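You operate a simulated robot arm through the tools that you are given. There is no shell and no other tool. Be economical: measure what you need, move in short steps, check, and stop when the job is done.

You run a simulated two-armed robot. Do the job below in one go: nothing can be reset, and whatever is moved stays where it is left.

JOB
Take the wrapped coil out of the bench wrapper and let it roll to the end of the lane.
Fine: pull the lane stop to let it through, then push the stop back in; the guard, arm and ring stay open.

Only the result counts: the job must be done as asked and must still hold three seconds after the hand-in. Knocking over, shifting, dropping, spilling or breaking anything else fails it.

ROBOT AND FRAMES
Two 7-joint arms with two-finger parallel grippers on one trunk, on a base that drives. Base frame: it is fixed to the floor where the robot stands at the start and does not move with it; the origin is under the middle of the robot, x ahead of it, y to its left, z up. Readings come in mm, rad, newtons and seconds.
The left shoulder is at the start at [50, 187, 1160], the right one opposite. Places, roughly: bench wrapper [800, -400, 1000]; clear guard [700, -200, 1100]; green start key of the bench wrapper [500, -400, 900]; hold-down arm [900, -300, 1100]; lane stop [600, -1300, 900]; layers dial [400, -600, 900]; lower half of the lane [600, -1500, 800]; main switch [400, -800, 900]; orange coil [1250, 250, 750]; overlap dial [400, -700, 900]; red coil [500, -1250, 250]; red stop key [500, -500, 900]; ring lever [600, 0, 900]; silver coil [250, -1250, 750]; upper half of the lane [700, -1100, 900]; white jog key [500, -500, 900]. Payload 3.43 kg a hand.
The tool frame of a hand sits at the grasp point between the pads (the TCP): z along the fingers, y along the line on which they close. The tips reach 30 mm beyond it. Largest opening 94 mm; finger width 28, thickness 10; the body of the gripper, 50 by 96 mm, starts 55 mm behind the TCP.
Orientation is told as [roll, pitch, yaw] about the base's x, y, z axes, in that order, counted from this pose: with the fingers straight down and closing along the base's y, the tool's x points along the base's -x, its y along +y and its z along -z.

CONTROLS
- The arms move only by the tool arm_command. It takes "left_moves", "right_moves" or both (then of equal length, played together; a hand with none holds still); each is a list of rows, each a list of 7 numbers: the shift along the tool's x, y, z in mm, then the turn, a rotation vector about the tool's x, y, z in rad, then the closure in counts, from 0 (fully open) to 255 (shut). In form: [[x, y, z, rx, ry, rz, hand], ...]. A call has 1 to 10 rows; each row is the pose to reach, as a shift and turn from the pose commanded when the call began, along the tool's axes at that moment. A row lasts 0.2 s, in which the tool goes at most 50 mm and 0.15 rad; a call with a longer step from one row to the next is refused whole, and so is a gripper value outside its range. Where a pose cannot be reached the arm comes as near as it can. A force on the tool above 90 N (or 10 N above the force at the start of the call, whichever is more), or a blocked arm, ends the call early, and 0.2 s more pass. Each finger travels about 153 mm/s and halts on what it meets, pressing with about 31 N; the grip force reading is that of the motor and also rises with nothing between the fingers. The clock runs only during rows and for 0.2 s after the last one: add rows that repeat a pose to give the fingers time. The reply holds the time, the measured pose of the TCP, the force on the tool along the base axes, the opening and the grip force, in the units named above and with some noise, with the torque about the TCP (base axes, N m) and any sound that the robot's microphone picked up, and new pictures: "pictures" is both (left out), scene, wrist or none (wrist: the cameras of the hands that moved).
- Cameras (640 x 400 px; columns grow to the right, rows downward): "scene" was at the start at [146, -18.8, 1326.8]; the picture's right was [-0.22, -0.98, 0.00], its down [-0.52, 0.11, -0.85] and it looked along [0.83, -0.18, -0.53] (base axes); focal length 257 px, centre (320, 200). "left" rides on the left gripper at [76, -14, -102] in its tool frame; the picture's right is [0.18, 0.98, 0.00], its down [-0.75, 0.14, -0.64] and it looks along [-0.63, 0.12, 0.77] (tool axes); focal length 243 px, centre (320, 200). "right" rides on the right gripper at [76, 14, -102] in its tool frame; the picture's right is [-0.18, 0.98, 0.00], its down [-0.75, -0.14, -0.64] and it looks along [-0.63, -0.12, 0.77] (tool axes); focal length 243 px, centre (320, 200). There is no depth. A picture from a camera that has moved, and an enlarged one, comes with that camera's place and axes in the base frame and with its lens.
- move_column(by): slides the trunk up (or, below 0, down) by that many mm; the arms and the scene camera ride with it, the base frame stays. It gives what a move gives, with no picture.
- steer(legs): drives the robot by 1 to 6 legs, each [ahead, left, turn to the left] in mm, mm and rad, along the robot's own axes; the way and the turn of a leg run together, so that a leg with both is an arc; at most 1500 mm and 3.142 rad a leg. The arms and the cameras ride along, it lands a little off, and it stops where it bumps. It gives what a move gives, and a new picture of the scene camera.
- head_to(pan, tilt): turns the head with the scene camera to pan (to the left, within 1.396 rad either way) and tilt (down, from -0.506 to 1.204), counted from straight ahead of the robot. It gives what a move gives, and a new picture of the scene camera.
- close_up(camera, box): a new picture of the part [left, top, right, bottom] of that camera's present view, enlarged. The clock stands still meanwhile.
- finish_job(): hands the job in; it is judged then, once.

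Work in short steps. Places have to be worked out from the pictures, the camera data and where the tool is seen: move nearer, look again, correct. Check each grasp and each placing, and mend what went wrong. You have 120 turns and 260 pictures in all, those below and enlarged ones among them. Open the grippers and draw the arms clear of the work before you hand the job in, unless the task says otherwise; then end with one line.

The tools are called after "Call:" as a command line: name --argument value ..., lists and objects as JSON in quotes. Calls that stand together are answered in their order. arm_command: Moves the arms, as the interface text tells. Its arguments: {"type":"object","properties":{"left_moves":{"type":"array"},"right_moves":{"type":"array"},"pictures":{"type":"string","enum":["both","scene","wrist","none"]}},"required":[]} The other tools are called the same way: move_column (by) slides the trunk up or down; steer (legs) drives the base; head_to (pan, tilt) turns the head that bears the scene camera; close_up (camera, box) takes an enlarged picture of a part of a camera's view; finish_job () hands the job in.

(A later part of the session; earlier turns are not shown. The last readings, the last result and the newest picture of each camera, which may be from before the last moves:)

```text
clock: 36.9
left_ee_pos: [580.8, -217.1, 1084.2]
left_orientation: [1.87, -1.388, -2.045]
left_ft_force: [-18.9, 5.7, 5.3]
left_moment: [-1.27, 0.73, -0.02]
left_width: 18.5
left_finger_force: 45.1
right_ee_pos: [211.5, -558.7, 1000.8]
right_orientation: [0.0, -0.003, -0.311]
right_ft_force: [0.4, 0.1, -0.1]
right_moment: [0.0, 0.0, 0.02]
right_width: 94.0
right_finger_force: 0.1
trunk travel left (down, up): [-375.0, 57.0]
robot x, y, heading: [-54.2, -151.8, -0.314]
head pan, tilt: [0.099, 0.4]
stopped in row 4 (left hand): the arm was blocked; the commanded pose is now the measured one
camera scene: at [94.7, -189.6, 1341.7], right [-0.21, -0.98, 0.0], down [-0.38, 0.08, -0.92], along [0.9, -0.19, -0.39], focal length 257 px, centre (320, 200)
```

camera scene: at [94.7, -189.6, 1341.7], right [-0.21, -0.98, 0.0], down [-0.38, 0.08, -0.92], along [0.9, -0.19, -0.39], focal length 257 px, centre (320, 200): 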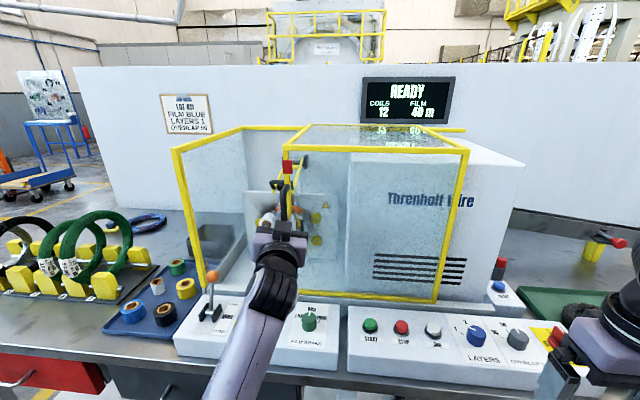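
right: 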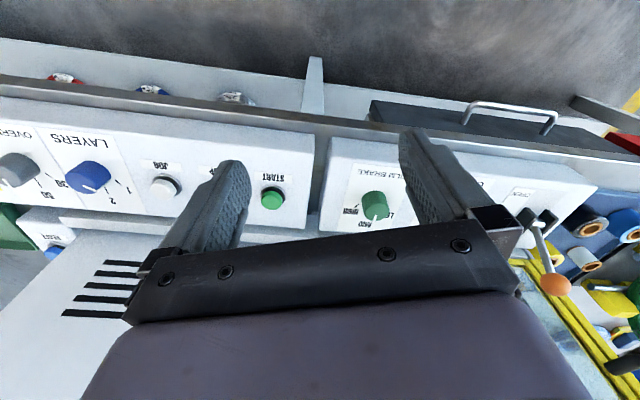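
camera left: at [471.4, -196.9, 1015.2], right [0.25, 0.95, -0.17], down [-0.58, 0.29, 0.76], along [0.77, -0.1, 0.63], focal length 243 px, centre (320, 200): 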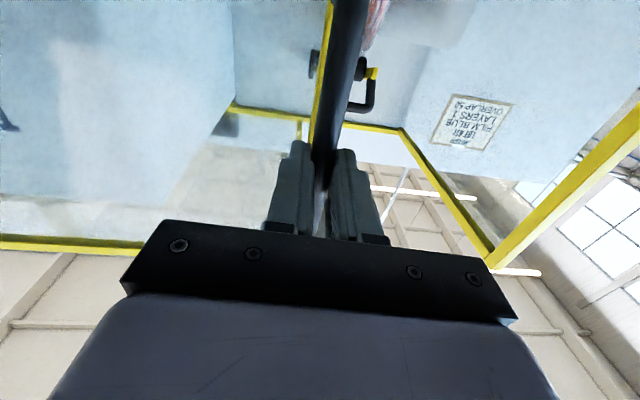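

Blocked – perhaps the end of travel. I release, back off and inspect.

Call:
arm_command --left_moves '[[0, 0, 0, 0, 0, 0, 0], [0, 0, 0, 0, 0, 0, 0], [0, 10, -40, 0, 0, 0, 0], [0, 40, -80, 0, 0, 0, 0], [0, 80, -100, 0, 0, 0, 0], [0, 125, -100, 0, 0, 0, 0]]' --pictures "scene"

Call:
close_up --camera "scene" --box '[160, 110, 480, 310]'

```text
clock: 38.3
left_ee_pos: [503.2, -81.0, 1097.7]
left_orientation: [1.805, -1.388, -1.986]
left_ft_force: [0.1, 0.9, 0.0]
left_moment: [0.02, 0.0, -0.07]
left_width: 94.1
left_finger_force: 0.0
right_ee_pos: [214.2, -559.6, 1001.8]
right_orientation: [0.001, 0.001, -0.31]
right_ft_force: [-0.9, 0.1, -1.0]
right_moment: [-0.01, 0.02, -0.01]
right_width: 94.2
right_finger_force: 0.0
trunk travel left (down, up): [-375.0, 57.0]
robot x, y, heading: [-46.0, -152.0, -0.31]
head pan, tilt: [0.099, 0.4]
camera scene: at [98.2, -189.6, 1341.3], right [-0.21, -0.98, 0.0], down [-0.38, 0.08, -0.92], along [0.9, -0.19, -0.39], focal length 257 px, centre (320, 200)
```

scene: 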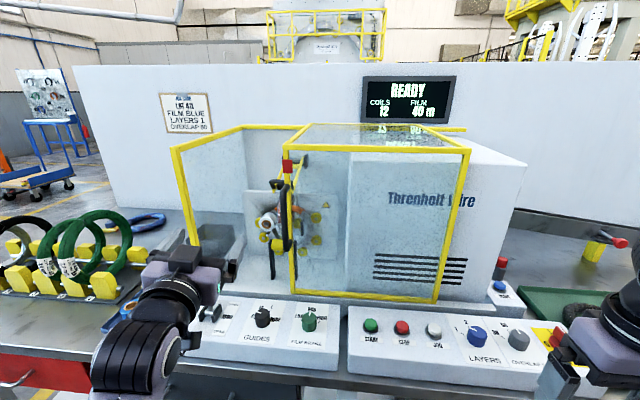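

```text
2.00 times, centred on (320, 210) of scene
camera zoom: at [98.2, -189.6, 1341.3], right [-0.21, -0.98, 0.0], down [-0.38, 0.08, -0.92], along [0.9, -0.19, -0.39], focal length 515 px, centre (320, 180)
```

zoom: 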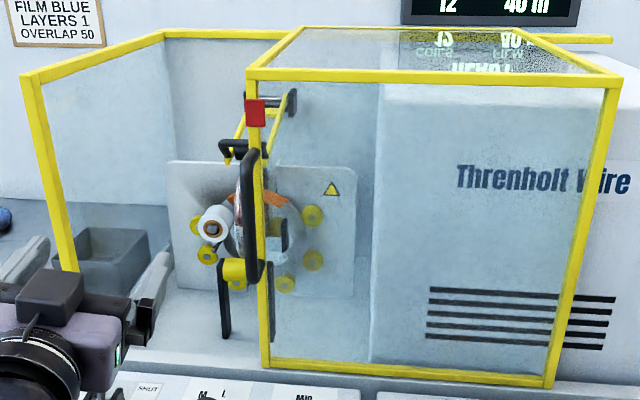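

The rail continues ~145 mm further, so something blocks the guard. I look at what's to the right of it near the red-capped cylinder.

Call:
close_up --camera "scene" --box '[420, 220, 560, 320]'

Call:
close_up --camera "scene" --box '[180, 140, 340, 240]'

```text
4.00 times, centred on (490, 270) of scene
camera zoom: at [98.2, -189.6, 1341.3], right [-0.21, -0.98, 0.0], down [-0.38, 0.08, -0.92], along [0.9, -0.19, -0.39], focal length 1029 px, centre (-360, -80)
```

zoom: 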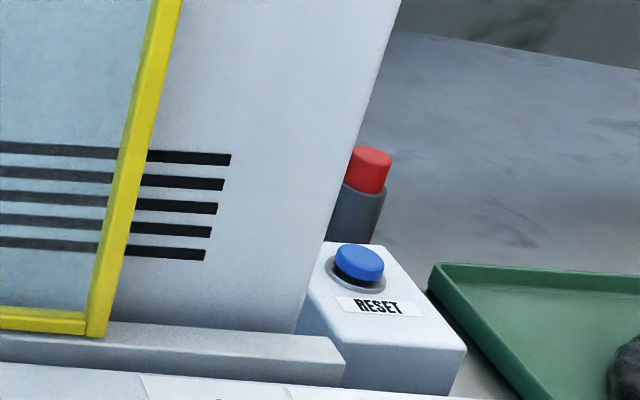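

```text
4.00 times, centred on (260, 190) of scene
camera zoom: at [98.2, -189.6, 1341.3], right [-0.21, -0.98, 0.0], down [-0.38, 0.08, -0.92], along [0.9, -0.19, -0.39], focal length 1029 px, centre (560, 240)
```

zoom: 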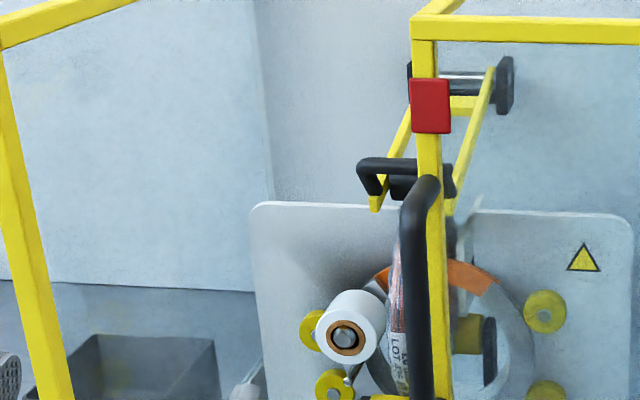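

I check the GUIDES / FILM BRAKE dials near which the forearm passed.

Call:
close_up --camera "scene" --box '[190, 270, 350, 370]'

Call:
close_up --camera "left" --box '[0, 0, 640, 400]'

```text
4.00 times, centred on (270, 320) of scene
camera zoom: at [98.2, -189.6, 1341.3], right [-0.21, -0.98, 0.0], down [-0.38, 0.08, -0.92], along [0.9, -0.19, -0.39], focal length 1029 px, centre (520, -280)
```

zoom: 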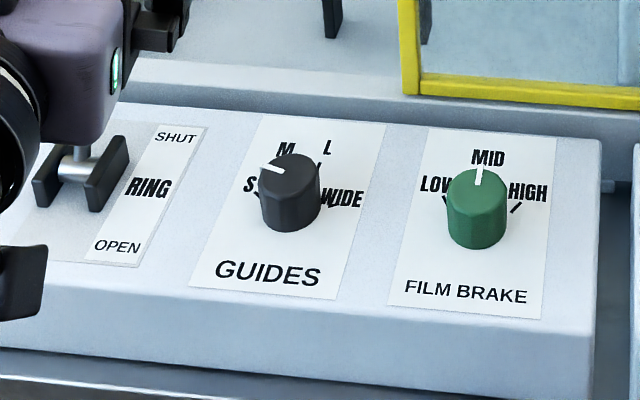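

```text
1.00 times, centred on (320, 200) of left
camera zoom: at [406.2, -63.7, 1016.5], right [0.18, 0.98, -0.01], down [-0.66, 0.13, 0.74], along [0.73, -0.13, 0.67], focal length 243 px, centre (320, 200)
```

zoom: 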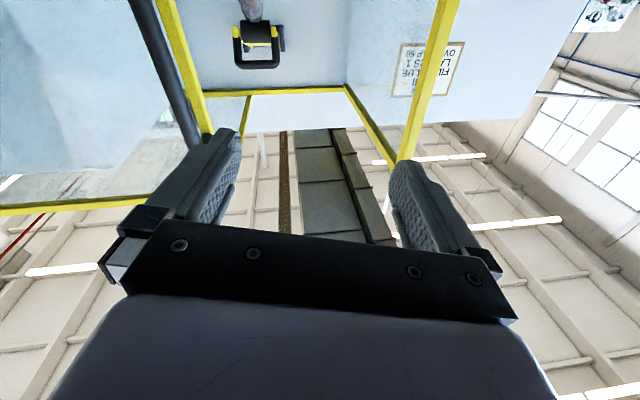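

The ring lever label shows SHUT (away) / OPEN (towards robot). For the guard I'll instead push the handle from its left with the fingers pointing down, keeping the forearm high. I rotate the left hand down and raise it.

Call:
arm_command --left_moves '[[-10, 0, -15, 0, 0.15, 0, 0], [-20, 0, -30, 0, 0.3, 0, 0], [-30, 0, -45, 0, 0.45, 0, 50], [-40, 0, -55, 0, 0.6, 0, 100], [-50, 0, -60, 0, 0.75, 0, 150], [-60, 0, -60, 0, 0.9, 0, 200], [-70, 0, -60, 0, 1.05, 0, 255], [-80, 0, -60, 0, 1.2, 0, 255], [-90, 0, -60, 0, 1.35, 0, 255], [-90, 0, -60, 0, 1.39, 0, 255]]' --pictures "both"

```text
clock: 40.5
left_ee_pos: [575.9, -55.1, 1205.3]
left_orientation: [0.183, -0.222, -0.202]
left_ft_force: [0.1, 0.3, -0.5]
left_moment: [0.0, 0.02, -0.02]
left_width: 0.0
left_finger_force: 30.4
left hand out of reach, approached as far as the arm can: row 5, 6, 7, 8, 9, 10
right_ee_pos: [213.7, -559.7, 1000.7]
right_orientation: [0.001, 0.002, -0.309]
right_ft_force: [-0.7, -0.2, 0.1]
right_moment: [0.02, 0.02, 0.0]
right_width: 94.0
right_finger_force: 0.1
trunk travel left (down, up): [-375.0, 57.0]
robot x, y, heading: [-47.2, -152.6, -0.311]
head pan, tilt: [0.099, 0.4]
camera scene: at [98.0, -191.5, 1341.3], right [-0.21, -0.98, 0.0], down [-0.38, 0.08, -0.92], along [0.9, -0.19, -0.39], focal length 257 px, centre (320, 200)
camera left: at [475.6, -68.7, 1284.1], right [-0.02, 0.99, 0.13], down [0.58, -0.1, 0.81], along [0.81, 0.1, -0.58], focal length 243 px, centre (320, 200)
```

scene: 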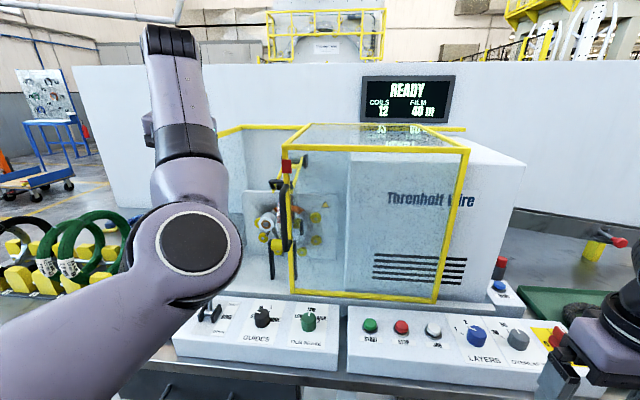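
left: 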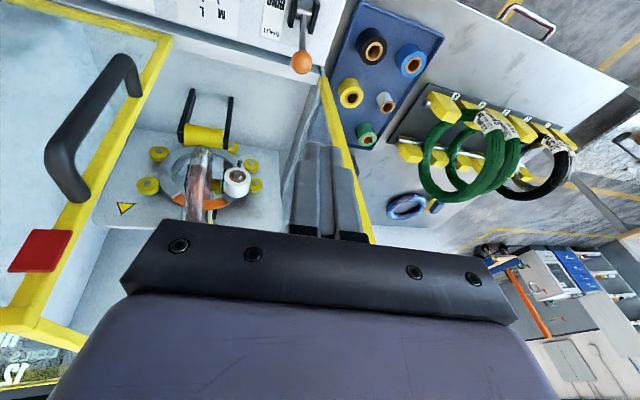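

The left wrist camera shows the cavity nicely. I raise the trunk to the top and level the hand.

Call:
move_column --by 55

Call:
arm_command --left_moves '[[20, 0, 20, 0.06, 0.075, 0.037, 255], [30, 0, 40, 0.12, 0.15, 0.073, 255], [30, 0, 60, 0.183, 0.222, 0.11, 255]]' --pictures "wrist"

```text
clock: 41.5
left_ee_pos: [575.8, -54.2, 1261.9]
left_orientation: [0.177, -0.226, -0.199]
left_ft_force: [0.7, -0.1, -0.4]
left_moment: [-0.03, -0.03, 0.01]
left_width: 0.0
left_finger_force: 30.8
right_ee_pos: [214.7, -559.7, 1054.5]
right_orientation: [0.0, 0.0, -0.311]
right_ft_force: [0.7, 0.3, -0.3]
right_moment: [0.01, -0.02, 0.01]
right_width: 93.9
right_finger_force: 0.0
trunk travel left (down, up): [-430.0, 2.0]
robot x, y, heading: [-45.7, -151.6, -0.31]
head pan, tilt: [0.099, 0.4]
```

```text
clock: 42.3
left_ee_pos: [561.9, -41.4, 1196.6]
left_orientation: [0.003, 0.007, -0.291]
left_ft_force: [0.1, -0.1, -0.2]
left_moment: [0.01, -0.03, 0.0]
left_width: 0.0
left_finger_force: 31.0
left hand out of reach, approached as far as the arm can: row 1, 2
right_ee_pos: [215.2, -559.8, 1055.3]
right_orientation: [0.001, 0.0, -0.31]
right_ft_force: [-0.6, -0.5, -0.3]
right_moment: [0.0, -0.02, 0.01]
right_width: 93.8
right_finger_force: 0.1
trunk travel left (down, up): [-430.0, 2.0]
robot x, y, heading: [-50.8, -158.2, -0.31]
head pan, tilt: [0.099, 0.4]
camera left: at [486.2, -34.9, 1300.1], right [0.11, 0.99, 0.01], down [0.77, -0.09, 0.64], along [0.63, -0.06, -0.77], focal length 243 px, centre (320, 200)
```

left: 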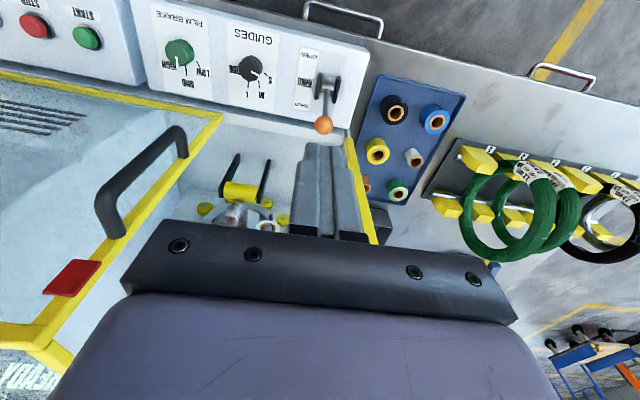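

Hand level. I move down and forward to sit just left of the handle.

Call:
arm_command --left_moves '[[-15, -25, 20, 0, 0, 0, 255], [-30, -50, 40, 0, 0, 0, 255], [-45, -70, 60, 0, 0, 0, 255], [-60, -85, 80, 0, 0, 0, 255], [-62, -100, 92, 0, 0, 0, 255]]' --pictures "both"

```text
clock: 43.5
left_ee_pos: [589.8, -161.6, 1104.5]
left_orientation: [0.006, 0.004, -0.301]
left_ft_force: [-0.1, 0.2, -0.5]
left_moment: [0.02, -0.01, 0.0]
left_width: 0.0
left_finger_force: 31.0
right_ee_pos: [215.1, -558.6, 1055.7]
right_orientation: [0.002, 0.0, -0.31]
right_ft_force: [0.5, -0.7, 0.8]
right_moment: [-0.01, -0.02, -0.01]
right_width: 94.3
right_finger_force: 0.0
trunk travel left (down, up): [-430.0, 2.0]
robot x, y, heading: [-46.4, -154.2, -0.313]
head pan, tilt: [0.099, 0.4]
camera scene: at [98.1, -191.4, 1396.4], right [-0.21, -0.98, 0.0], down [-0.38, 0.08, -0.92], along [0.9, -0.19, -0.39], focal length 257 px, centre (320, 200)
camera left: at [513.7, -152.7, 1206.9], right [0.11, 0.99, 0.01], down [0.76, -0.09, 0.64], along [0.64, -0.07, -0.77], focal length 243 px, centre (320, 200)
```

scene: 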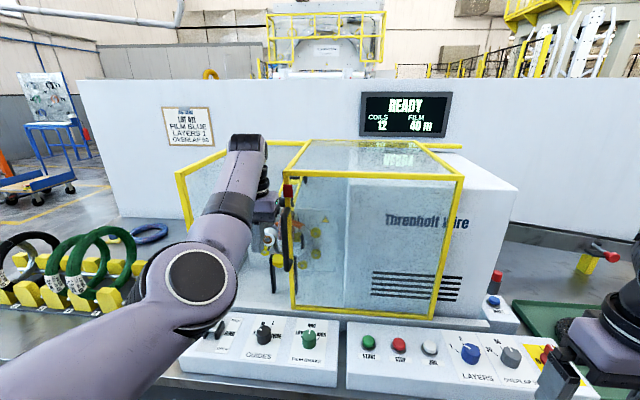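
left: 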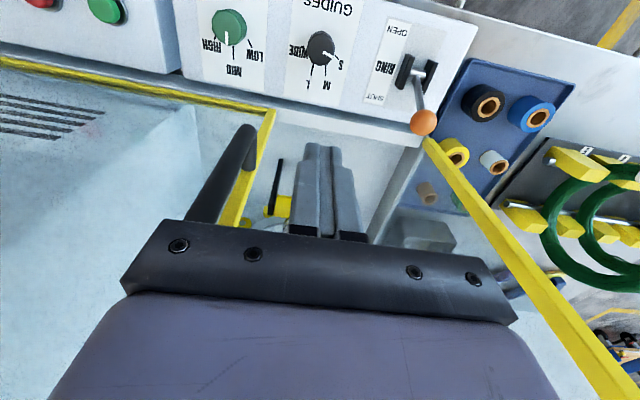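

Now push right against the handle along the rail direction, in small steps.

Call:
arm_command --left_moves '[[0, -20, 0, 0, 0, 0, 255], [0, -35, 0, 0, 0, 0, 255], [0, -50, 0, 0, 0, 0, 255], [0, -65, 0, 0, 0, 0, 255], [0, -80, 0, 0, 0, 0, 255], [0, -95, 0, 0, 0, 0, 255], [0, -110, 0, 0, 0, 0, 255]]' --pictures "both"

```text
clock: 45.1
left_ee_pos: [551.5, -263.8, 1105.4]
left_orientation: [0.008, 0.005, -0.3]
left_ft_force: [0.0, -0.1, 0.3]
left_moment: [0.0, 0.01, 0.01]
left_width: 0.0
left_finger_force: 31.8
left hand out of reach, approached as far as the arm can: row 7
right_ee_pos: [214.5, -561.1, 1055.7]
right_orientation: [0.002, 0.0, -0.311]
right_ft_force: [0.6, -0.1, -0.3]
right_moment: [0.0, 0.0, 0.0]
right_width: 94.2
right_finger_force: 0.1
trunk travel left (down, up): [-430.0, 2.0]
robot x, y, heading: [-47.5, -152.9, -0.314]
head pan, tilt: [0.099, 0.4]
camera scene: at [98.0, -191.8, 1396.4], right [-0.21, -0.98, 0.0], down [-0.38, 0.08, -0.92], along [0.9, -0.19, -0.39], focal length 257 px, centre (320, 200)
camera left: at [475.7, -256.1, 1207.5], right [0.11, 0.99, 0.01], down [0.76, -0.09, 0.64], along [0.64, -0.07, -0.77], focal length 243 px, centre (320, 200)
```

scene: 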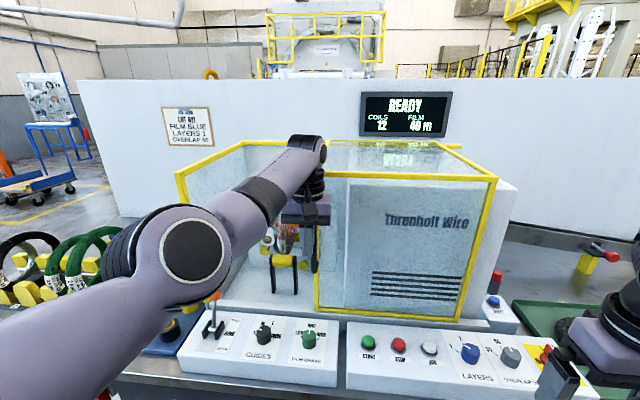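
left: 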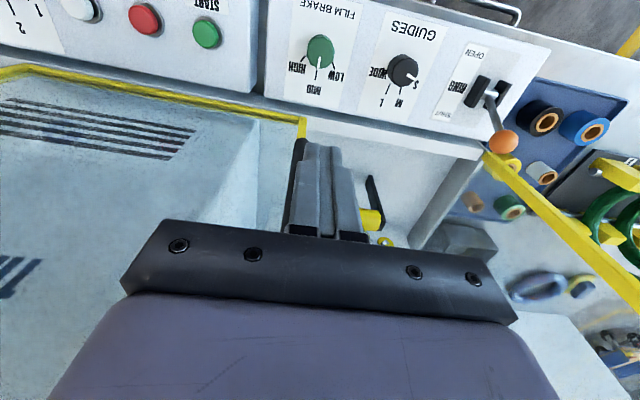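

The guard moves freely this way. I continue the push by driving the base right.

Call:
steer --legs '[[0, -90, 0]]'

Call:
close_up --camera "left" --box '[0, 0, 640, 400]'

```text
clock: 46.2
left_ee_pos: [524.5, -348.2, 1103.2]
left_orientation: [0.007, 0.003, -0.3]
left_ft_force: [-0.6, 0.1, -0.5]
left_moment: [0.0, -0.02, 0.01]
left_width: 0.0
left_finger_force: 30.8
right_ee_pos: [186.9, -645.9, 1054.8]
right_orientation: [0.002, 0.0, -0.31]
right_ft_force: [-0.2, -0.6, -1.2]
right_moment: [-0.01, 0.01, -0.01]
right_width: 94.3
right_finger_force: 0.0
trunk travel left (down, up): [-430.0, 2.0]
robot x, y, heading: [-76.8, -235.9, -0.311]
head pan, tilt: [0.099, 0.4]
camera scene: at [70.5, -277.0, 1396.4], right [-0.21, -0.98, 0.0], down [-0.38, 0.08, -0.92], along [0.9, -0.19, -0.39], focal length 257 px, centre (320, 200)
```

scene: 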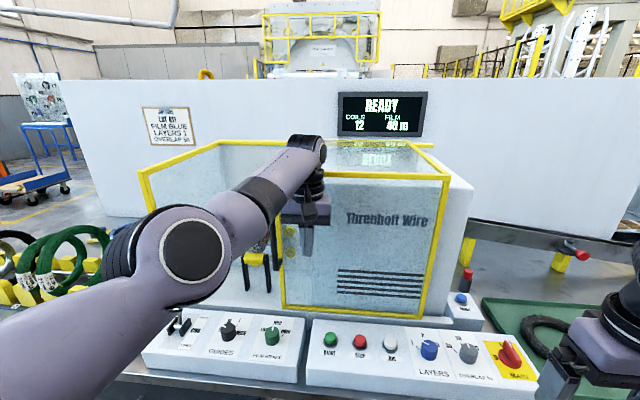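

```text
1.00 times, centred on (320, 200) of left
camera zoom: at [448.5, -340.7, 1207.5], right [0.11, 0.99, 0.01], down [0.76, -0.09, 0.64], along [0.64, -0.07, -0.77], focal length 243 px, centre (320, 200)
```

zoom: 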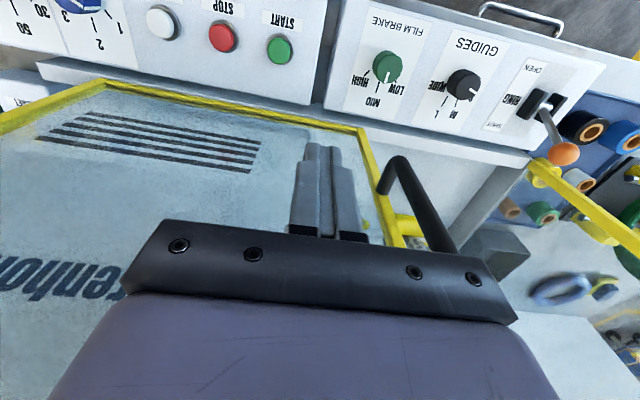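

The fingers slipped past the handle. I raise the hand, go back left over the handle, set deeper, and look.

Call:
arm_command --left_moves '[[10, 0, -20, 0, 0, 0, 255], [10, 0, -60, 0, 0, 0, 255], [10, 20, -100, 0, 0, 0, 255], [0, 60, -100, 0, 0, 0, 255], [-10, 100, -100, 0, 0, 0, 255], [-15, 130, -100, 0, 0, 0, 255]]' --pictures "both"

```text
clock: 47.6
left_ee_pos: [566.8, -223.0, 1203.1]
left_orientation: [0.009, 0.003, -0.301]
left_ft_force: [-0.5, 0.3, -0.2]
left_moment: [0.0, 0.01, -0.03]
left_width: 0.0
left_finger_force: 31.1
left hand out of reach, approached as far as the arm can: row 3, 4, 5, 6
right_ee_pos: [188.2, -645.1, 1055.1]
right_orientation: [0.0, 0.001, -0.31]
right_ft_force: [0.9, -0.8, -0.3]
right_moment: [0.0, -0.01, 0.02]
right_width: 94.0
right_finger_force: 0.0
trunk travel left (down, up): [-430.0, 2.0]
robot x, y, heading: [-78.4, -239.6, -0.31]
head pan, tilt: [0.099, 0.4]
camera scene: at [71.2, -275.8, 1396.3], right [-0.21, -0.98, 0.0], down [-0.38, 0.08, -0.92], along [0.9, -0.19, -0.39], focal length 257 px, centre (320, 200)
camera left: at [490.2, -215.9, 1306.6], right [0.12, 0.99, 0.01], down [0.76, -0.09, 0.64], along [0.64, -0.07, -0.77], focal length 243 px, centre (320, 200)
```

scene: 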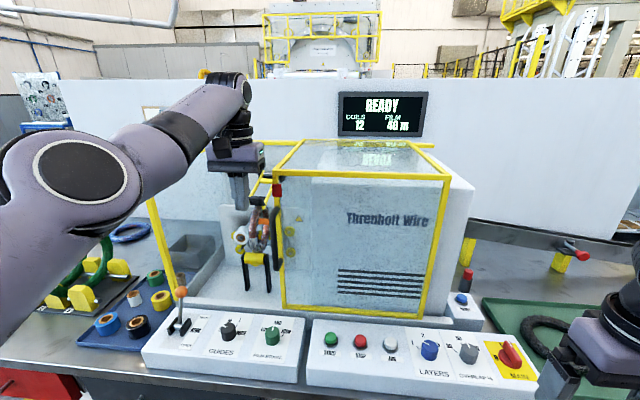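
left: 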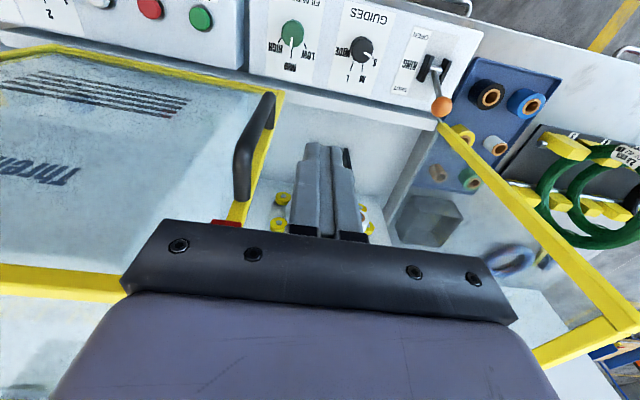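

Handle now near (601,-290). I'll get closer with the base (60 mm ahead) and come in deeper, so the fingers push on the guard post itself and cannot slip.

Call:
steer --legs '[[60, 0, 0]]'

Call:
arm_command --left_moves '[[-20, -10, 20, 0, 0, 0, 255], [-25, -10, 50, 0, 0, 0, 255], [-25, -10, 80, 0, 0, 0, 255], [-25, -10, 98, 0, 0, 0, 255]]' --pictures "both"

```text
clock: 48.5
left_ee_pos: [624.7, -243.3, 1203.6]
left_orientation: [0.008, 0.007, -0.3]
left_ft_force: [0.3, -0.2, 0.4]
left_moment: [0.03, 0.0, 0.0]
left_width: 0.0
left_finger_force: 31.0
right_ee_pos: [244.9, -663.6, 1054.6]
right_orientation: [-0.001, 0.001, -0.311]
right_ft_force: [0.3, -0.1, 0.3]
right_moment: [-0.01, 0.01, 0.05]
right_width: 93.8
right_finger_force: 0.1
trunk travel left (down, up): [-430.0, 2.0]
robot x, y, heading: [-22.0, -255.4, -0.315]
head pan, tilt: [0.099, 0.4]
camera scene: at [128.8, -295.0, 1396.2], right [-0.21, -0.98, 0.0], down [-0.38, 0.08, -0.92], along [0.9, -0.19, -0.39], focal length 257 px, centre (320, 200)
```

scene: 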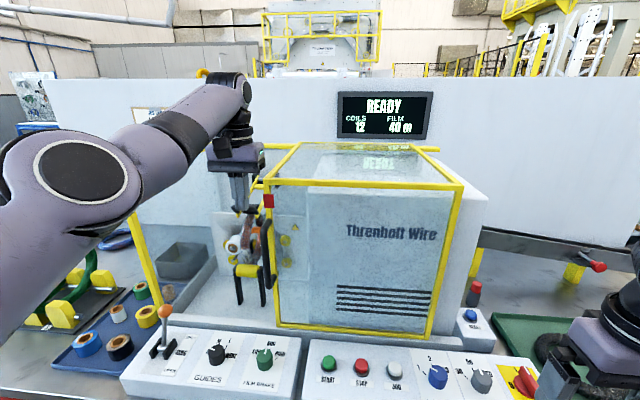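

```text
clock: 49.2
left_ee_pos: [633.8, -257.4, 1183.8]
left_orientation: [-0.014, -0.06, -0.296]
left_ft_force: [-11.1, 1.9, 31.6]
left_moment: [-1.38, 0.25, -0.67]
left_width: 0.0
left_finger_force: 30.6
left hand out of reach, approached as far as the arm can: row 1, 2, 3
right_ee_pos: [243.0, -663.2, 1055.3]
right_orientation: [0.001, -0.003, -0.307]
right_ft_force: [0.2, 0.3, 0.6]
right_moment: [-0.02, 0.04, -0.01]
right_width: 94.3
right_finger_force: 0.0
trunk travel left (down, up): [-430.0, 2.0]
robot x, y, heading: [-19.2, -258.7, -0.31]
head pan, tilt: [0.099, 0.4]
stopped in row 3 (left hand): the force on the tool passed its limit (the readings are from after the stop); the commanded pose is now the measured one
camera scene: at [124.3, -293.5, 1396.6], right [-0.21, -0.98, 0.0], down [-0.38, 0.08, -0.92], along [0.9, -0.19, -0.39], focal length 257 px, centre (320, 200)
camera left: at [552.2, -245.9, 1282.4], right [0.11, 0.99, -0.03], down [0.73, -0.06, 0.68], along [0.68, -0.1, -0.73], focal length 243 px, centre (320, 200)
```

scene: 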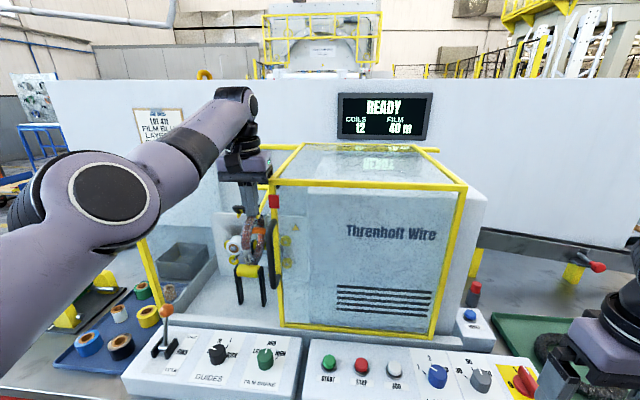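
left: 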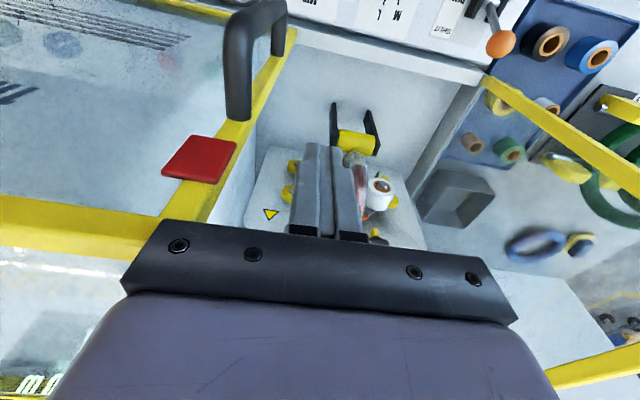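

The gripper body touched the top corner of the guard frame. I rise, shift left 35 mm, then descend so that the gripper body itself will push the post.

Call:
arm_command --left_moves '[[0, 0, -20, 0, 0.03, 0, 255], [0, 20, -25, 0, 0.06, 0, 255], [0, 40, -25, 0, 0.06, 0, 255], [0, 40, 0, 0, 0.06, 0, 255], [0, 40, 25, 0, 0.06, 0, 255], [0, 40, 50, 0, 0.06, 0, 255]]' --pictures "both"

```text
clock: 50.6
left_ee_pos: [651.8, -221.1, 1123.7]
left_orientation: [-0.008, 0.013, -0.296]
left_ft_force: [0.0, -0.3, 0.2]
left_moment: [-0.03, 0.01, 0.01]
left_width: 0.0
left_finger_force: 31.1
left hand out of reach, approached as far as the arm can: row 1, 2, 3, 4, 5
right_ee_pos: [243.5, -664.9, 1054.5]
right_orientation: [0.001, 0.0, -0.31]
right_ft_force: [-0.1, -0.2, -0.4]
right_moment: [-0.02, 0.01, -0.01]
right_width: 93.8
right_finger_force: 0.1
trunk travel left (down, up): [-430.0, 2.0]
robot x, y, heading: [-18.5, -260.0, -0.309]
head pan, tilt: [0.099, 0.4]
camera scene: at [128.1, -294.5, 1396.3], right [-0.21, -0.98, 0.0], down [-0.38, 0.08, -0.92], along [0.9, -0.19, -0.39], focal length 257 px, centre (320, 200)
camera left: at [576.0, -211.6, 1227.6], right [0.11, 0.99, -0.01], down [0.77, -0.08, 0.63], along [0.63, -0.07, -0.78], focal length 243 px, centre (320, 200)
```

scene: 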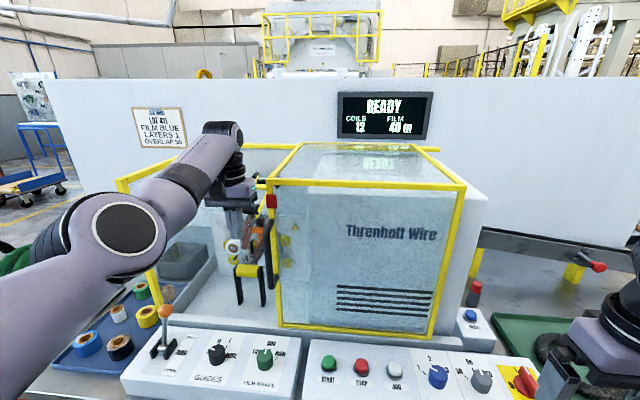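
left: 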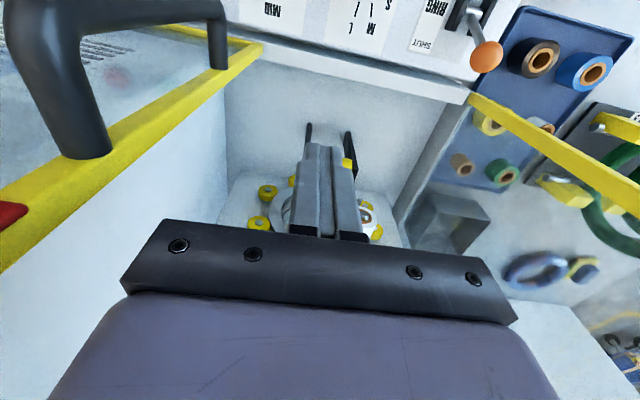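

The hand is now inside the opening beside the post. Drive the base right to push the guard.

Call:
steer --legs '[[0, -110, 0]]'

Call:
close_up --camera "left" --box '[0, 0, 640, 400]'

```text
clock: 51.9
left_ee_pos: [621.0, -313.3, 1123.8]
left_orientation: [0.001, 0.014, -0.284]
left_ft_force: [0.1, -0.6, -0.6]
left_moment: [0.01, -0.01, -0.02]
left_width: 0.0
left_finger_force: 30.9
right_ee_pos: [212.0, -764.7, 1054.9]
right_orientation: [0.0, -0.001, -0.311]
right_ft_force: [0.1, 0.3, 0.1]
right_moment: [-0.01, -0.03, 0.03]
right_width: 93.9
right_finger_force: 0.0
trunk travel left (down, up): [-430.0, 2.0]
robot x, y, heading: [-49.1, -359.8, -0.31]
head pan, tilt: [0.099, 0.4]
stopped in leg 1: the robot was blocked; the commanded pose is now the measured one
camera scene: at [95.2, -395.4, 1396.4], right [-0.21, -0.98, 0.0], down [-0.38, 0.08, -0.92], along [0.9, -0.19, -0.39], focal length 257 px, centre (320, 200)
```

scene: 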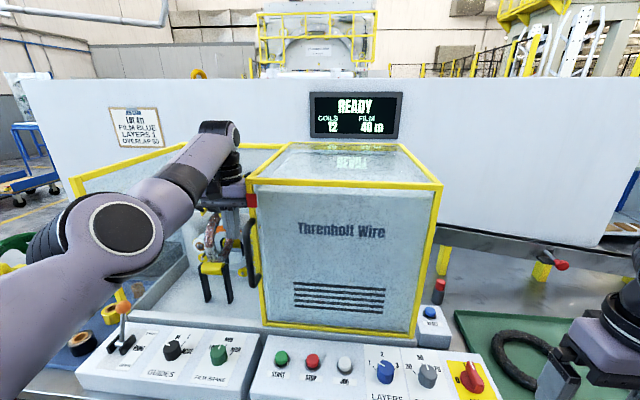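

```text
1.00 times, centred on (320, 200) of left
camera zoom: at [545.2, -305.9, 1228.4], right [0.1, 1.0, 0.0], down [0.77, -0.08, 0.63], along [0.63, -0.06, -0.78], focal length 243 px, centre (320, 200)
```

zoom: 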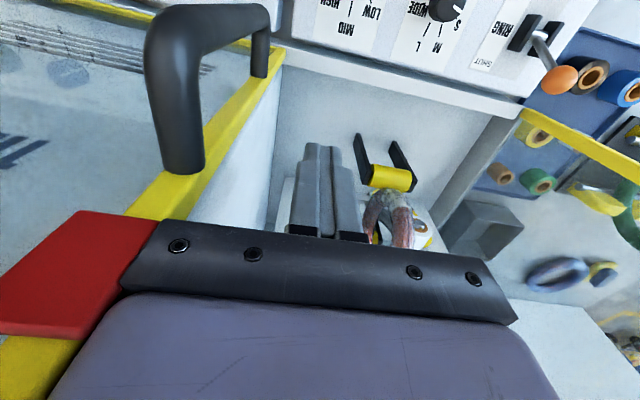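

The guard is fully open, its left post at the body's edge. I withdraw the left hand and look at the coil.

Call:
arm_command --left_moves '[[0, 15, 0, 0, 0, 0, 255], [10, 25, -30, 0, 0, 0, 200], [30, 25, -70, 0, 0, 0, 100], [70, 25, -80, 0, 0, 0, 0], [110, 45, -80, 0, 0, 0, 0], [150, 75, -80, 0, 0, 0, 0], [190, 105, -60, 0, 0, 0, 0], [230, 135, -40, 0, 0, 0, 0]]' --pictures "both"

Call:
close_up --camera "scene" --box '[120, 150, 280, 310]'

```text
refused: row 7 steps farther than a row can; nothing moved
```

```text
2.50 times, centred on (200, 230) of scene
camera zoom: at [95.2, -395.4, 1396.4], right [-0.21, -0.98, 0.0], down [-0.38, 0.08, -0.92], along [0.9, -0.19, -0.39], focal length 643 px, centre (620, 125)
```

zoom: 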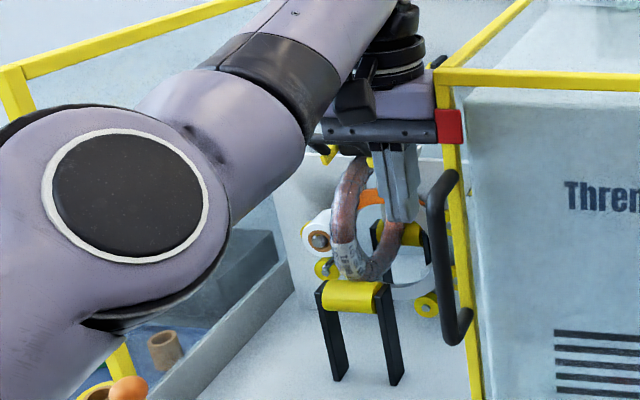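

Withdraw with smaller steps.

Call:
arm_command --left_moves '[[0, 15, 0, 0, 0, 0, 255], [10, 25, -30, 0, 0, 0, 200], [30, 25, -65, 0, 0, 0, 100], [70, 25, -80, 0, 0, 0, 0], [105, 45, -80, 0, 0, 0, 0], [140, 65, -80, 0, 0, 0, 0], [175, 90, -70, 0, 0, 0, 0], [210, 115, -60, 0, 0, 0, 0]]' --pictures "both"

Call:
close_up --camera "scene" --box '[120, 150, 280, 310]'

```text
clock: 53.7
left_ee_pos: [493.7, -134.8, 1185.7]
left_orientation: [0.002, 0.018, -0.278]
left_ft_force: [0.5, -0.5, 0.5]
left_moment: [0.01, 0.02, 0.03]
left_width: 94.1
left_finger_force: 0.0
left hand out of reach, approached as far as the arm can: row 5, 6, 7, 8
right_ee_pos: [213.0, -765.5, 1054.3]
right_orientation: [0.001, 0.002, -0.31]
right_ft_force: [0.4, -0.2, 0.1]
right_moment: [0.04, 0.0, 0.01]
right_width: 94.0
right_finger_force: 0.2
trunk travel left (down, up): [-430.0, 2.0]
robot x, y, heading: [-47.7, -358.9, -0.309]
head pan, tilt: [0.099, 0.4]
camera scene: at [95.3, -396.8, 1396.3], right [-0.21, -0.98, 0.0], down [-0.38, 0.08, -0.92], along [0.9, -0.19, -0.39], focal length 257 px, centre (320, 200)
camera left: at [418.5, -128.4, 1290.0], right [0.09, 1.0, 0.0], down [0.77, -0.07, 0.63], along [0.63, -0.05, -0.78], focal length 243 px, centre (320, 200)
```

scene: 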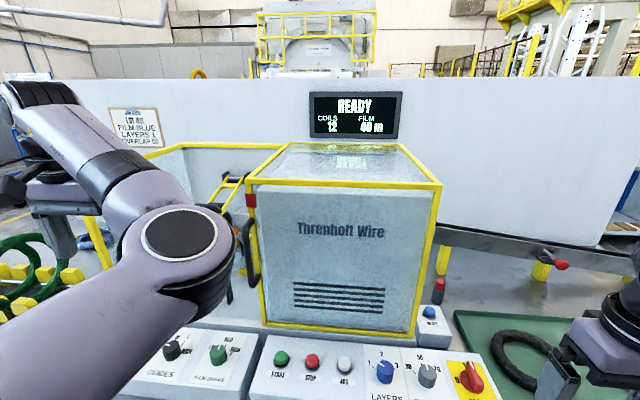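
left: 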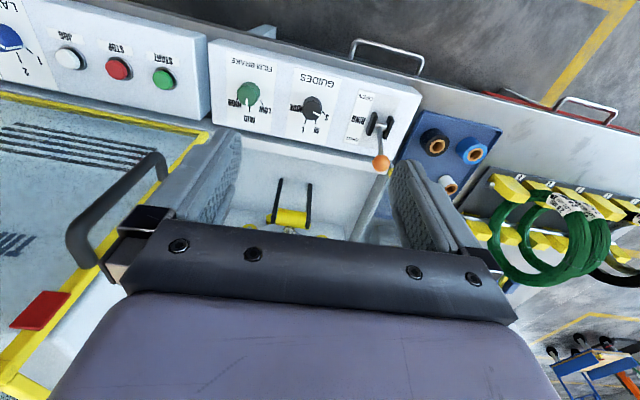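

```text
2.50 times, centred on (200, 230) of scene
camera zoom: at [95.3, -396.8, 1396.3], right [-0.21, -0.98, 0.0], down [-0.38, 0.08, -0.92], along [0.9, -0.19, -0.39], focal length 643 px, centre (620, 125)
```

zoom: 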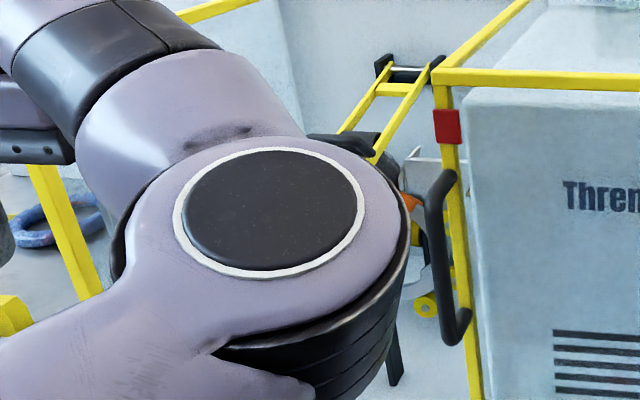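

Next the ring lever (ball near (640,-41,930)). I drive left 350 mm, and lower the trunk back.

Call:
steer --legs '[[-20, 350, 0]]'

Call:
move_column --by -55

Call:
arm_command --left_moves '[[0, -45, 20, 0, 0, 0, 0], [0, -90, 35, 0, 0, 0, 0], [0, -130, 50, 0, 0, 0, 0], [0, -165, 70, 0, 0, 0, 0], [-20, -190, 80, 0, -0.01, -0.03, 0]]' --pictures "both"

```text
clock: 56.0
left_ee_pos: [580.7, 202.3, 1186.5]
left_orientation: [-0.001, 0.013, -0.276]
left_ft_force: [-0.4, -0.1, -0.3]
left_moment: [-0.01, 0.0, 0.01]
left_width: 93.9
left_finger_force: 0.1
right_ee_pos: [298.1, -426.7, 1055.3]
right_orientation: [0.0, 0.0, -0.31]
right_ft_force: [0.4, -1.2, -0.1]
right_moment: [-0.03, 0.02, -0.01]
right_width: 93.9
right_finger_force: 0.1
trunk travel left (down, up): [-430.0, 2.0]
robot x, y, heading: [34.6, -21.2, -0.309]
head pan, tilt: [0.099, 0.4]
camera scene: at [182.3, -58.9, 1396.4], right [-0.21, -0.98, 0.0], down [-0.38, 0.08, -0.92], along [0.9, -0.19, -0.39], focal length 257 px, centre (320, 200)
```

scene: 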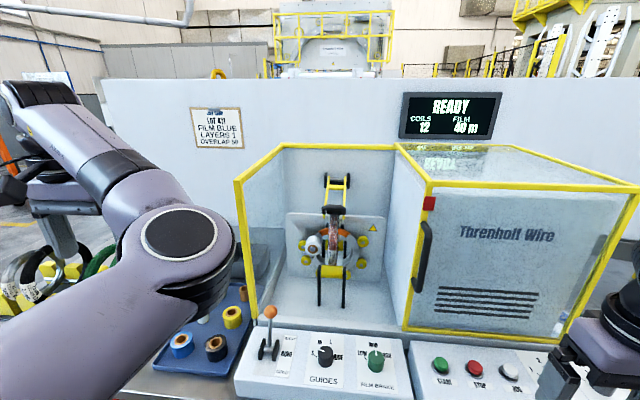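

```text
clock: 56.9
left_ee_pos: [580.7, 203.8, 1131.1]
left_orientation: [-0.002, 0.013, -0.274]
left_ft_force: [-1.2, 0.6, -0.2]
left_moment: [0.01, 0.03, 0.03]
left_width: 93.9
left_finger_force: 0.2
right_ee_pos: [299.5, -428.9, 999.2]
right_orientation: [0.001, 0.001, -0.308]
right_ft_force: [-0.3, -1.0, -0.4]
right_moment: [-0.02, 0.0, 0.01]
right_width: 94.1
right_finger_force: 0.0
trunk travel left (down, up): [-375.0, 57.0]
robot x, y, heading: [29.4, -18.3, -0.312]
head pan, tilt: [0.099, 0.4]
```

```text
clock: 58.1
left_ee_pos: [658.2, 20.0, 1052.4]
left_orientation: [0.001, 0.0, -0.234]
left_ft_force: [-13.5, 6.3, 3.6]
left_moment: [-0.68, -1.41, 0.01]
left_width: 94.0
left_finger_force: 0.1
left hand out of reach, approached as far as the arm can: row 1, 2, 3, 4, 5
right_ee_pos: [297.9, -428.4, 1000.7]
right_orientation: [0.0, -0.002, -0.308]
right_ft_force: [-0.5, 0.0, 0.0]
right_moment: [0.02, 0.01, 0.01]
right_width: 94.1
right_finger_force: 0.1
trunk travel left (down, up): [-375.0, 57.0]
robot x, y, heading: [35.4, -21.0, -0.311]
head pan, tilt: [0.099, 0.4]
camera scene: at [179.9, -58.6, 1341.8], right [-0.21, -0.98, 0.0], down [-0.38, 0.08, -0.92], along [0.9, -0.19, -0.39], focal length 257 px, centre (320, 200)
camera left: at [580.7, 22.3, 1154.9], right [0.05, 1.0, 0.0], down [0.77, -0.04, 0.64], along [0.64, -0.03, -0.77], focal length 243 px, centre (320, 200)
```

scene: 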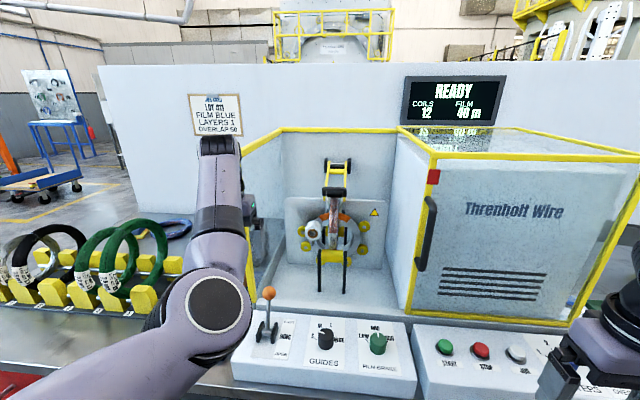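
left: 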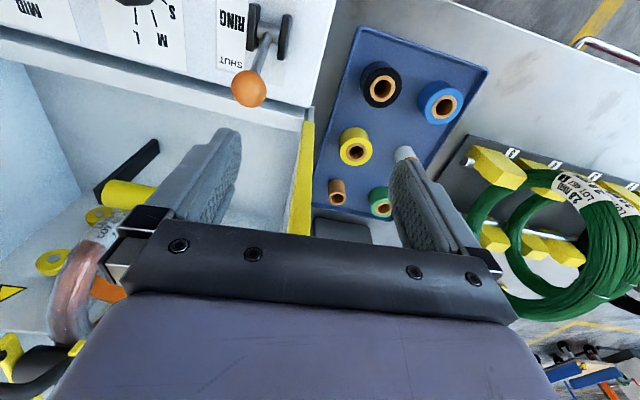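

The palm touched the left frame post. I back off, then go to just above the ball at (634,-38,940), with a narrower opening.

Call:
arm_command --left_moves '[[40, 0, 0, 0, 0, 0, 60], [70, -20, 0, 0, 0, 0.04, 90], [70, -45, 0, 0, 0, 0.077, 90], [70, -65, 0, 0, 0, 0.077, 90], [60, -65, 30, 0, 0, 0.077, 90], [50, -63, 60, 0, 0, 0.077, 90]]' --pictures "both"

```text
clock: 59.5
left_ee_pos: [642.3, -27.5, 984.5]
left_orientation: [0.005, -0.017, -0.286]
left_ft_force: [-0.7, 1.0, -0.4]
left_moment: [0.01, 0.0, -0.01]
left_width: 60.8
left_finger_force: 0.0
left hand out of reach, approached as far as the arm can: row 1, 2, 3, 4, 5, 6
right_ee_pos: [299.4, -429.0, 999.6]
right_orientation: [0.0, 0.0, -0.31]
right_ft_force: [-0.7, -0.1, 0.8]
right_moment: [-0.02, -0.04, -0.07]
right_width: 93.9
right_finger_force: 0.0
trunk travel left (down, up): [-375.0, 57.0]
robot x, y, heading: [35.6, -26.4, -0.311]
head pan, tilt: [0.099, 0.4]
camera scene: at [182.0, -59.3, 1341.5], right [-0.21, -0.98, 0.0], down [-0.38, 0.08, -0.92], along [0.9, -0.19, -0.39], focal length 257 px, centre (320, 200)
camera left: at [565.3, -19.4, 1085.0], right [0.1, 0.99, 0.0], down [0.75, -0.08, 0.66], along [0.65, -0.06, -0.76], focal length 243 px, centre (320, 200)
```

scene: 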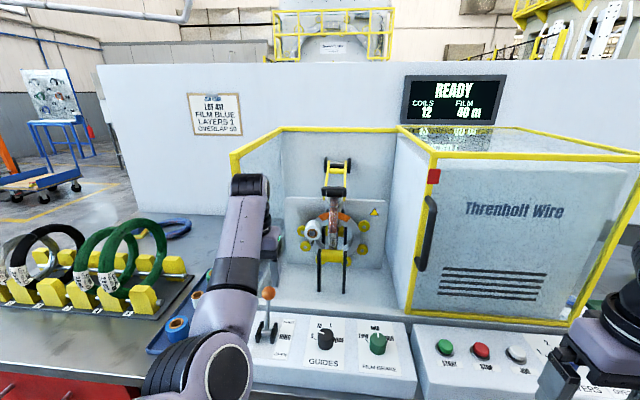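
left: 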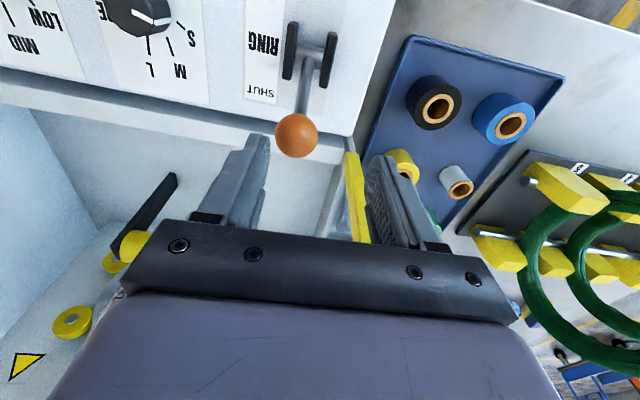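

Ball confirmed at (634,-40,940). I shift right 14 mm and back, then descend around it.

Call:
arm_command --left_moves '[[15, -14, 0, 0, 0, 0, 90], [15, -14, 15, 0, 0, 0, 90]]' --pictures "wrist"

```text
clock: 60.3
left_ee_pos: [638.5, -27.7, 964.3]
left_orientation: [0.018, -0.02, -0.271]
left_ft_force: [0.0, 0.0, -0.9]
left_moment: [-0.04, 0.01, 0.0]
left_width: 60.8
left_finger_force: 0.0
left hand out of reach, approached as far as the arm can: row 1, 2
right_ee_pos: [300.3, -427.8, 1000.1]
right_orientation: [0.001, -0.001, -0.309]
right_ft_force: [0.0, 0.5, -0.3]
right_moment: [0.01, -0.01, 0.02]
right_width: 93.9
right_finger_force: 0.1
trunk travel left (down, up): [-375.0, 57.0]
robot x, y, heading: [35.3, -24.3, -0.307]
head pan, tilt: [0.099, 0.4]
stopped in row 2 (left hand): the arm was blocked; the commanded pose is now the measured one
camera left: at [558.6, -23.5, 1065.8], right [0.08, 1.0, 0.01], down [0.75, -0.07, 0.66], along [0.66, -0.05, -0.75], focal length 243 px, centre (320, 200)
```

left: 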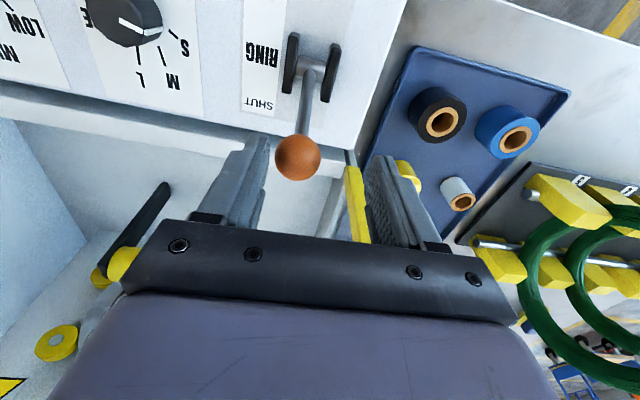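

The arm is at an awkward joint configuration. I raise and retract the hand, and then bring the base closer so the arm works nearer its home pose.

Call:
arm_command --left_moves '[[0, 0, -30, 0, 0, 0, 90], [20, -10, -60, 0, 0, 0, 90], [60, -20, -60, 0, 0, 0, 90], [100, -40, -60, 0, 0, 0, 90], [140, -60, -60, 0, 0, 0, 90], [170, -80, -50, 0, 0, 0, 90]]' --pictures "scene"

Call:
steer --legs '[[70, 0, 0]]'

```text
clock: 61.9
left_ee_pos: [603.7, -63.3, 919.5]
left_orientation: [0.07, -0.031, -0.196]
left_ft_force: [0.9, 1.7, -0.5]
left_moment: [-0.14, 0.0, 0.02]
left_width: 62.3
left_finger_force: 1.6
left hand out of reach, approached as far as the arm can: row 1, 2, 3, 4, 5, 6
right_ee_pos: [299.6, -429.0, 999.3]
right_orientation: [0.0, -0.001, -0.309]
right_ft_force: [-0.8, 0.0, -0.3]
right_moment: [0.0, 0.01, -0.03]
right_width: 93.9
right_finger_force: 0.1
trunk travel left (down, up): [-375.0, 57.0]
robot x, y, heading: [35.9, -22.5, -0.309]
head pan, tilt: [0.099, 0.4]
stopped in row 6 (left hand): the arm was blocked; the commanded pose is now the measured one
camera scene: at [181.7, -59.0, 1340.7], right [-0.21, -0.98, 0.0], down [-0.38, 0.08, -0.92], along [0.9, -0.19, -0.39], focal length 257 px, centre (320, 200)
```

scene: 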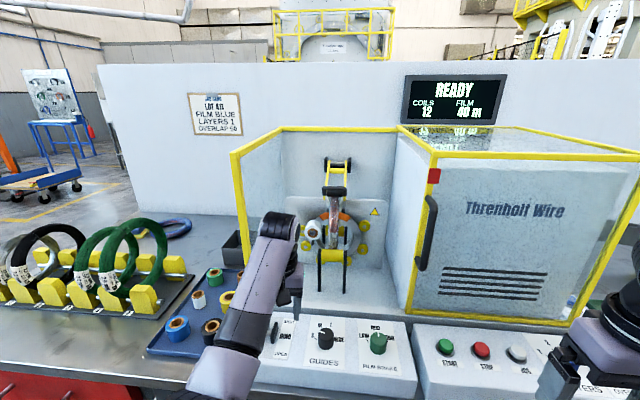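

```text
clock: 62.8
left_ee_pos: [617.2, -57.6, 915.9]
left_orientation: [0.079, 0.016, -0.148]
left_ft_force: [-10.5, 16.0, 5.0]
left_moment: [-0.07, -0.39, 0.56]
left_width: 68.9
left_finger_force: 7.2
right_ee_pos: [321.5, -432.0, 1000.5]
right_orientation: [-0.001, 0.0, -0.305]
right_ft_force: [-0.2, 0.0, -0.8]
right_moment: [0.01, 0.02, -0.01]
right_width: 94.2
right_finger_force: 0.0
trunk travel left (down, up): [-375.0, 57.0]
robot x, y, heading: [58.9, -31.1, -0.303]
head pan, tilt: [0.099, 0.4]
stopped in leg 1: the force on the tool passed its limit (the readings are from after the stop); the commanded pose is now the measured one
camera scene: at [202.0, -63.0, 1341.6], right [-0.21, -0.98, 0.0], down [-0.38, 0.08, -0.92], along [0.9, -0.19, -0.39], focal length 257 px, centre (320, 200)
```

scene: 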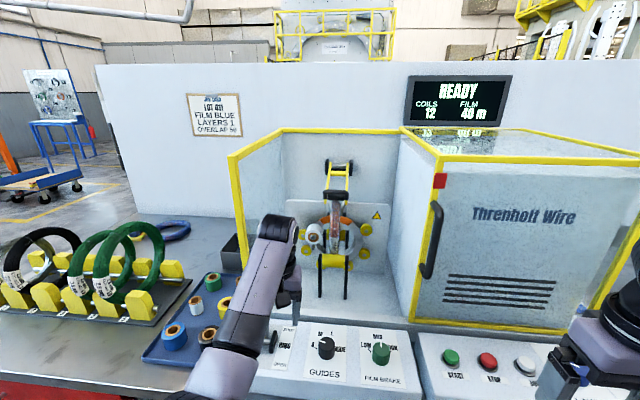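

The arm drifted down instead; I check the wrist view before moving on.

Call:
close_up --camera "left" --box '[0, 0, 640, 400]'

Call:
close_up --camera "scene" --box '[160, 200, 400, 400]'

```text
1.00 times, centred on (320, 200) of left
camera zoom: at [540.5, -69.7, 1018.2], right [-0.04, 1.0, 0.08], down [0.77, -0.03, 0.64], along [0.64, 0.09, -0.76], focal length 243 px, centre (320, 200)
```

zoom: 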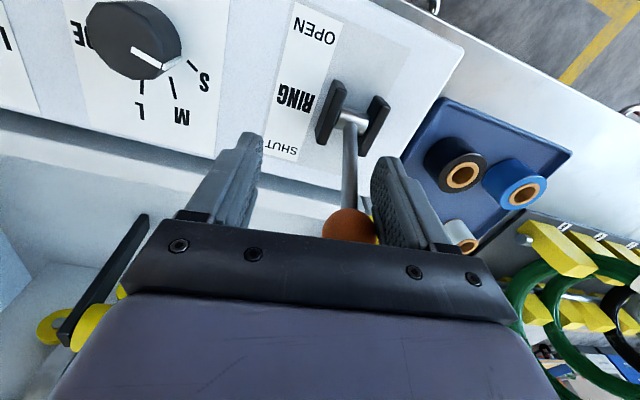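

```text
2.00 times, centred on (280, 300) of scene
camera zoom: at [202.0, -63.0, 1341.6], right [-0.21, -0.98, 0.0], down [-0.38, 0.08, -0.92], along [0.9, -0.19, -0.39], focal length 515 px, centre (400, 0)
```

zoom: 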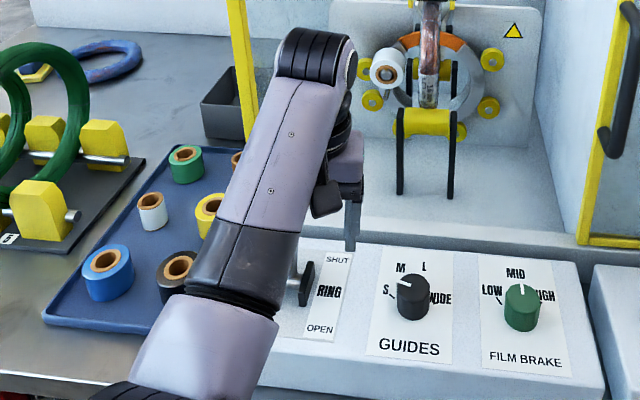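

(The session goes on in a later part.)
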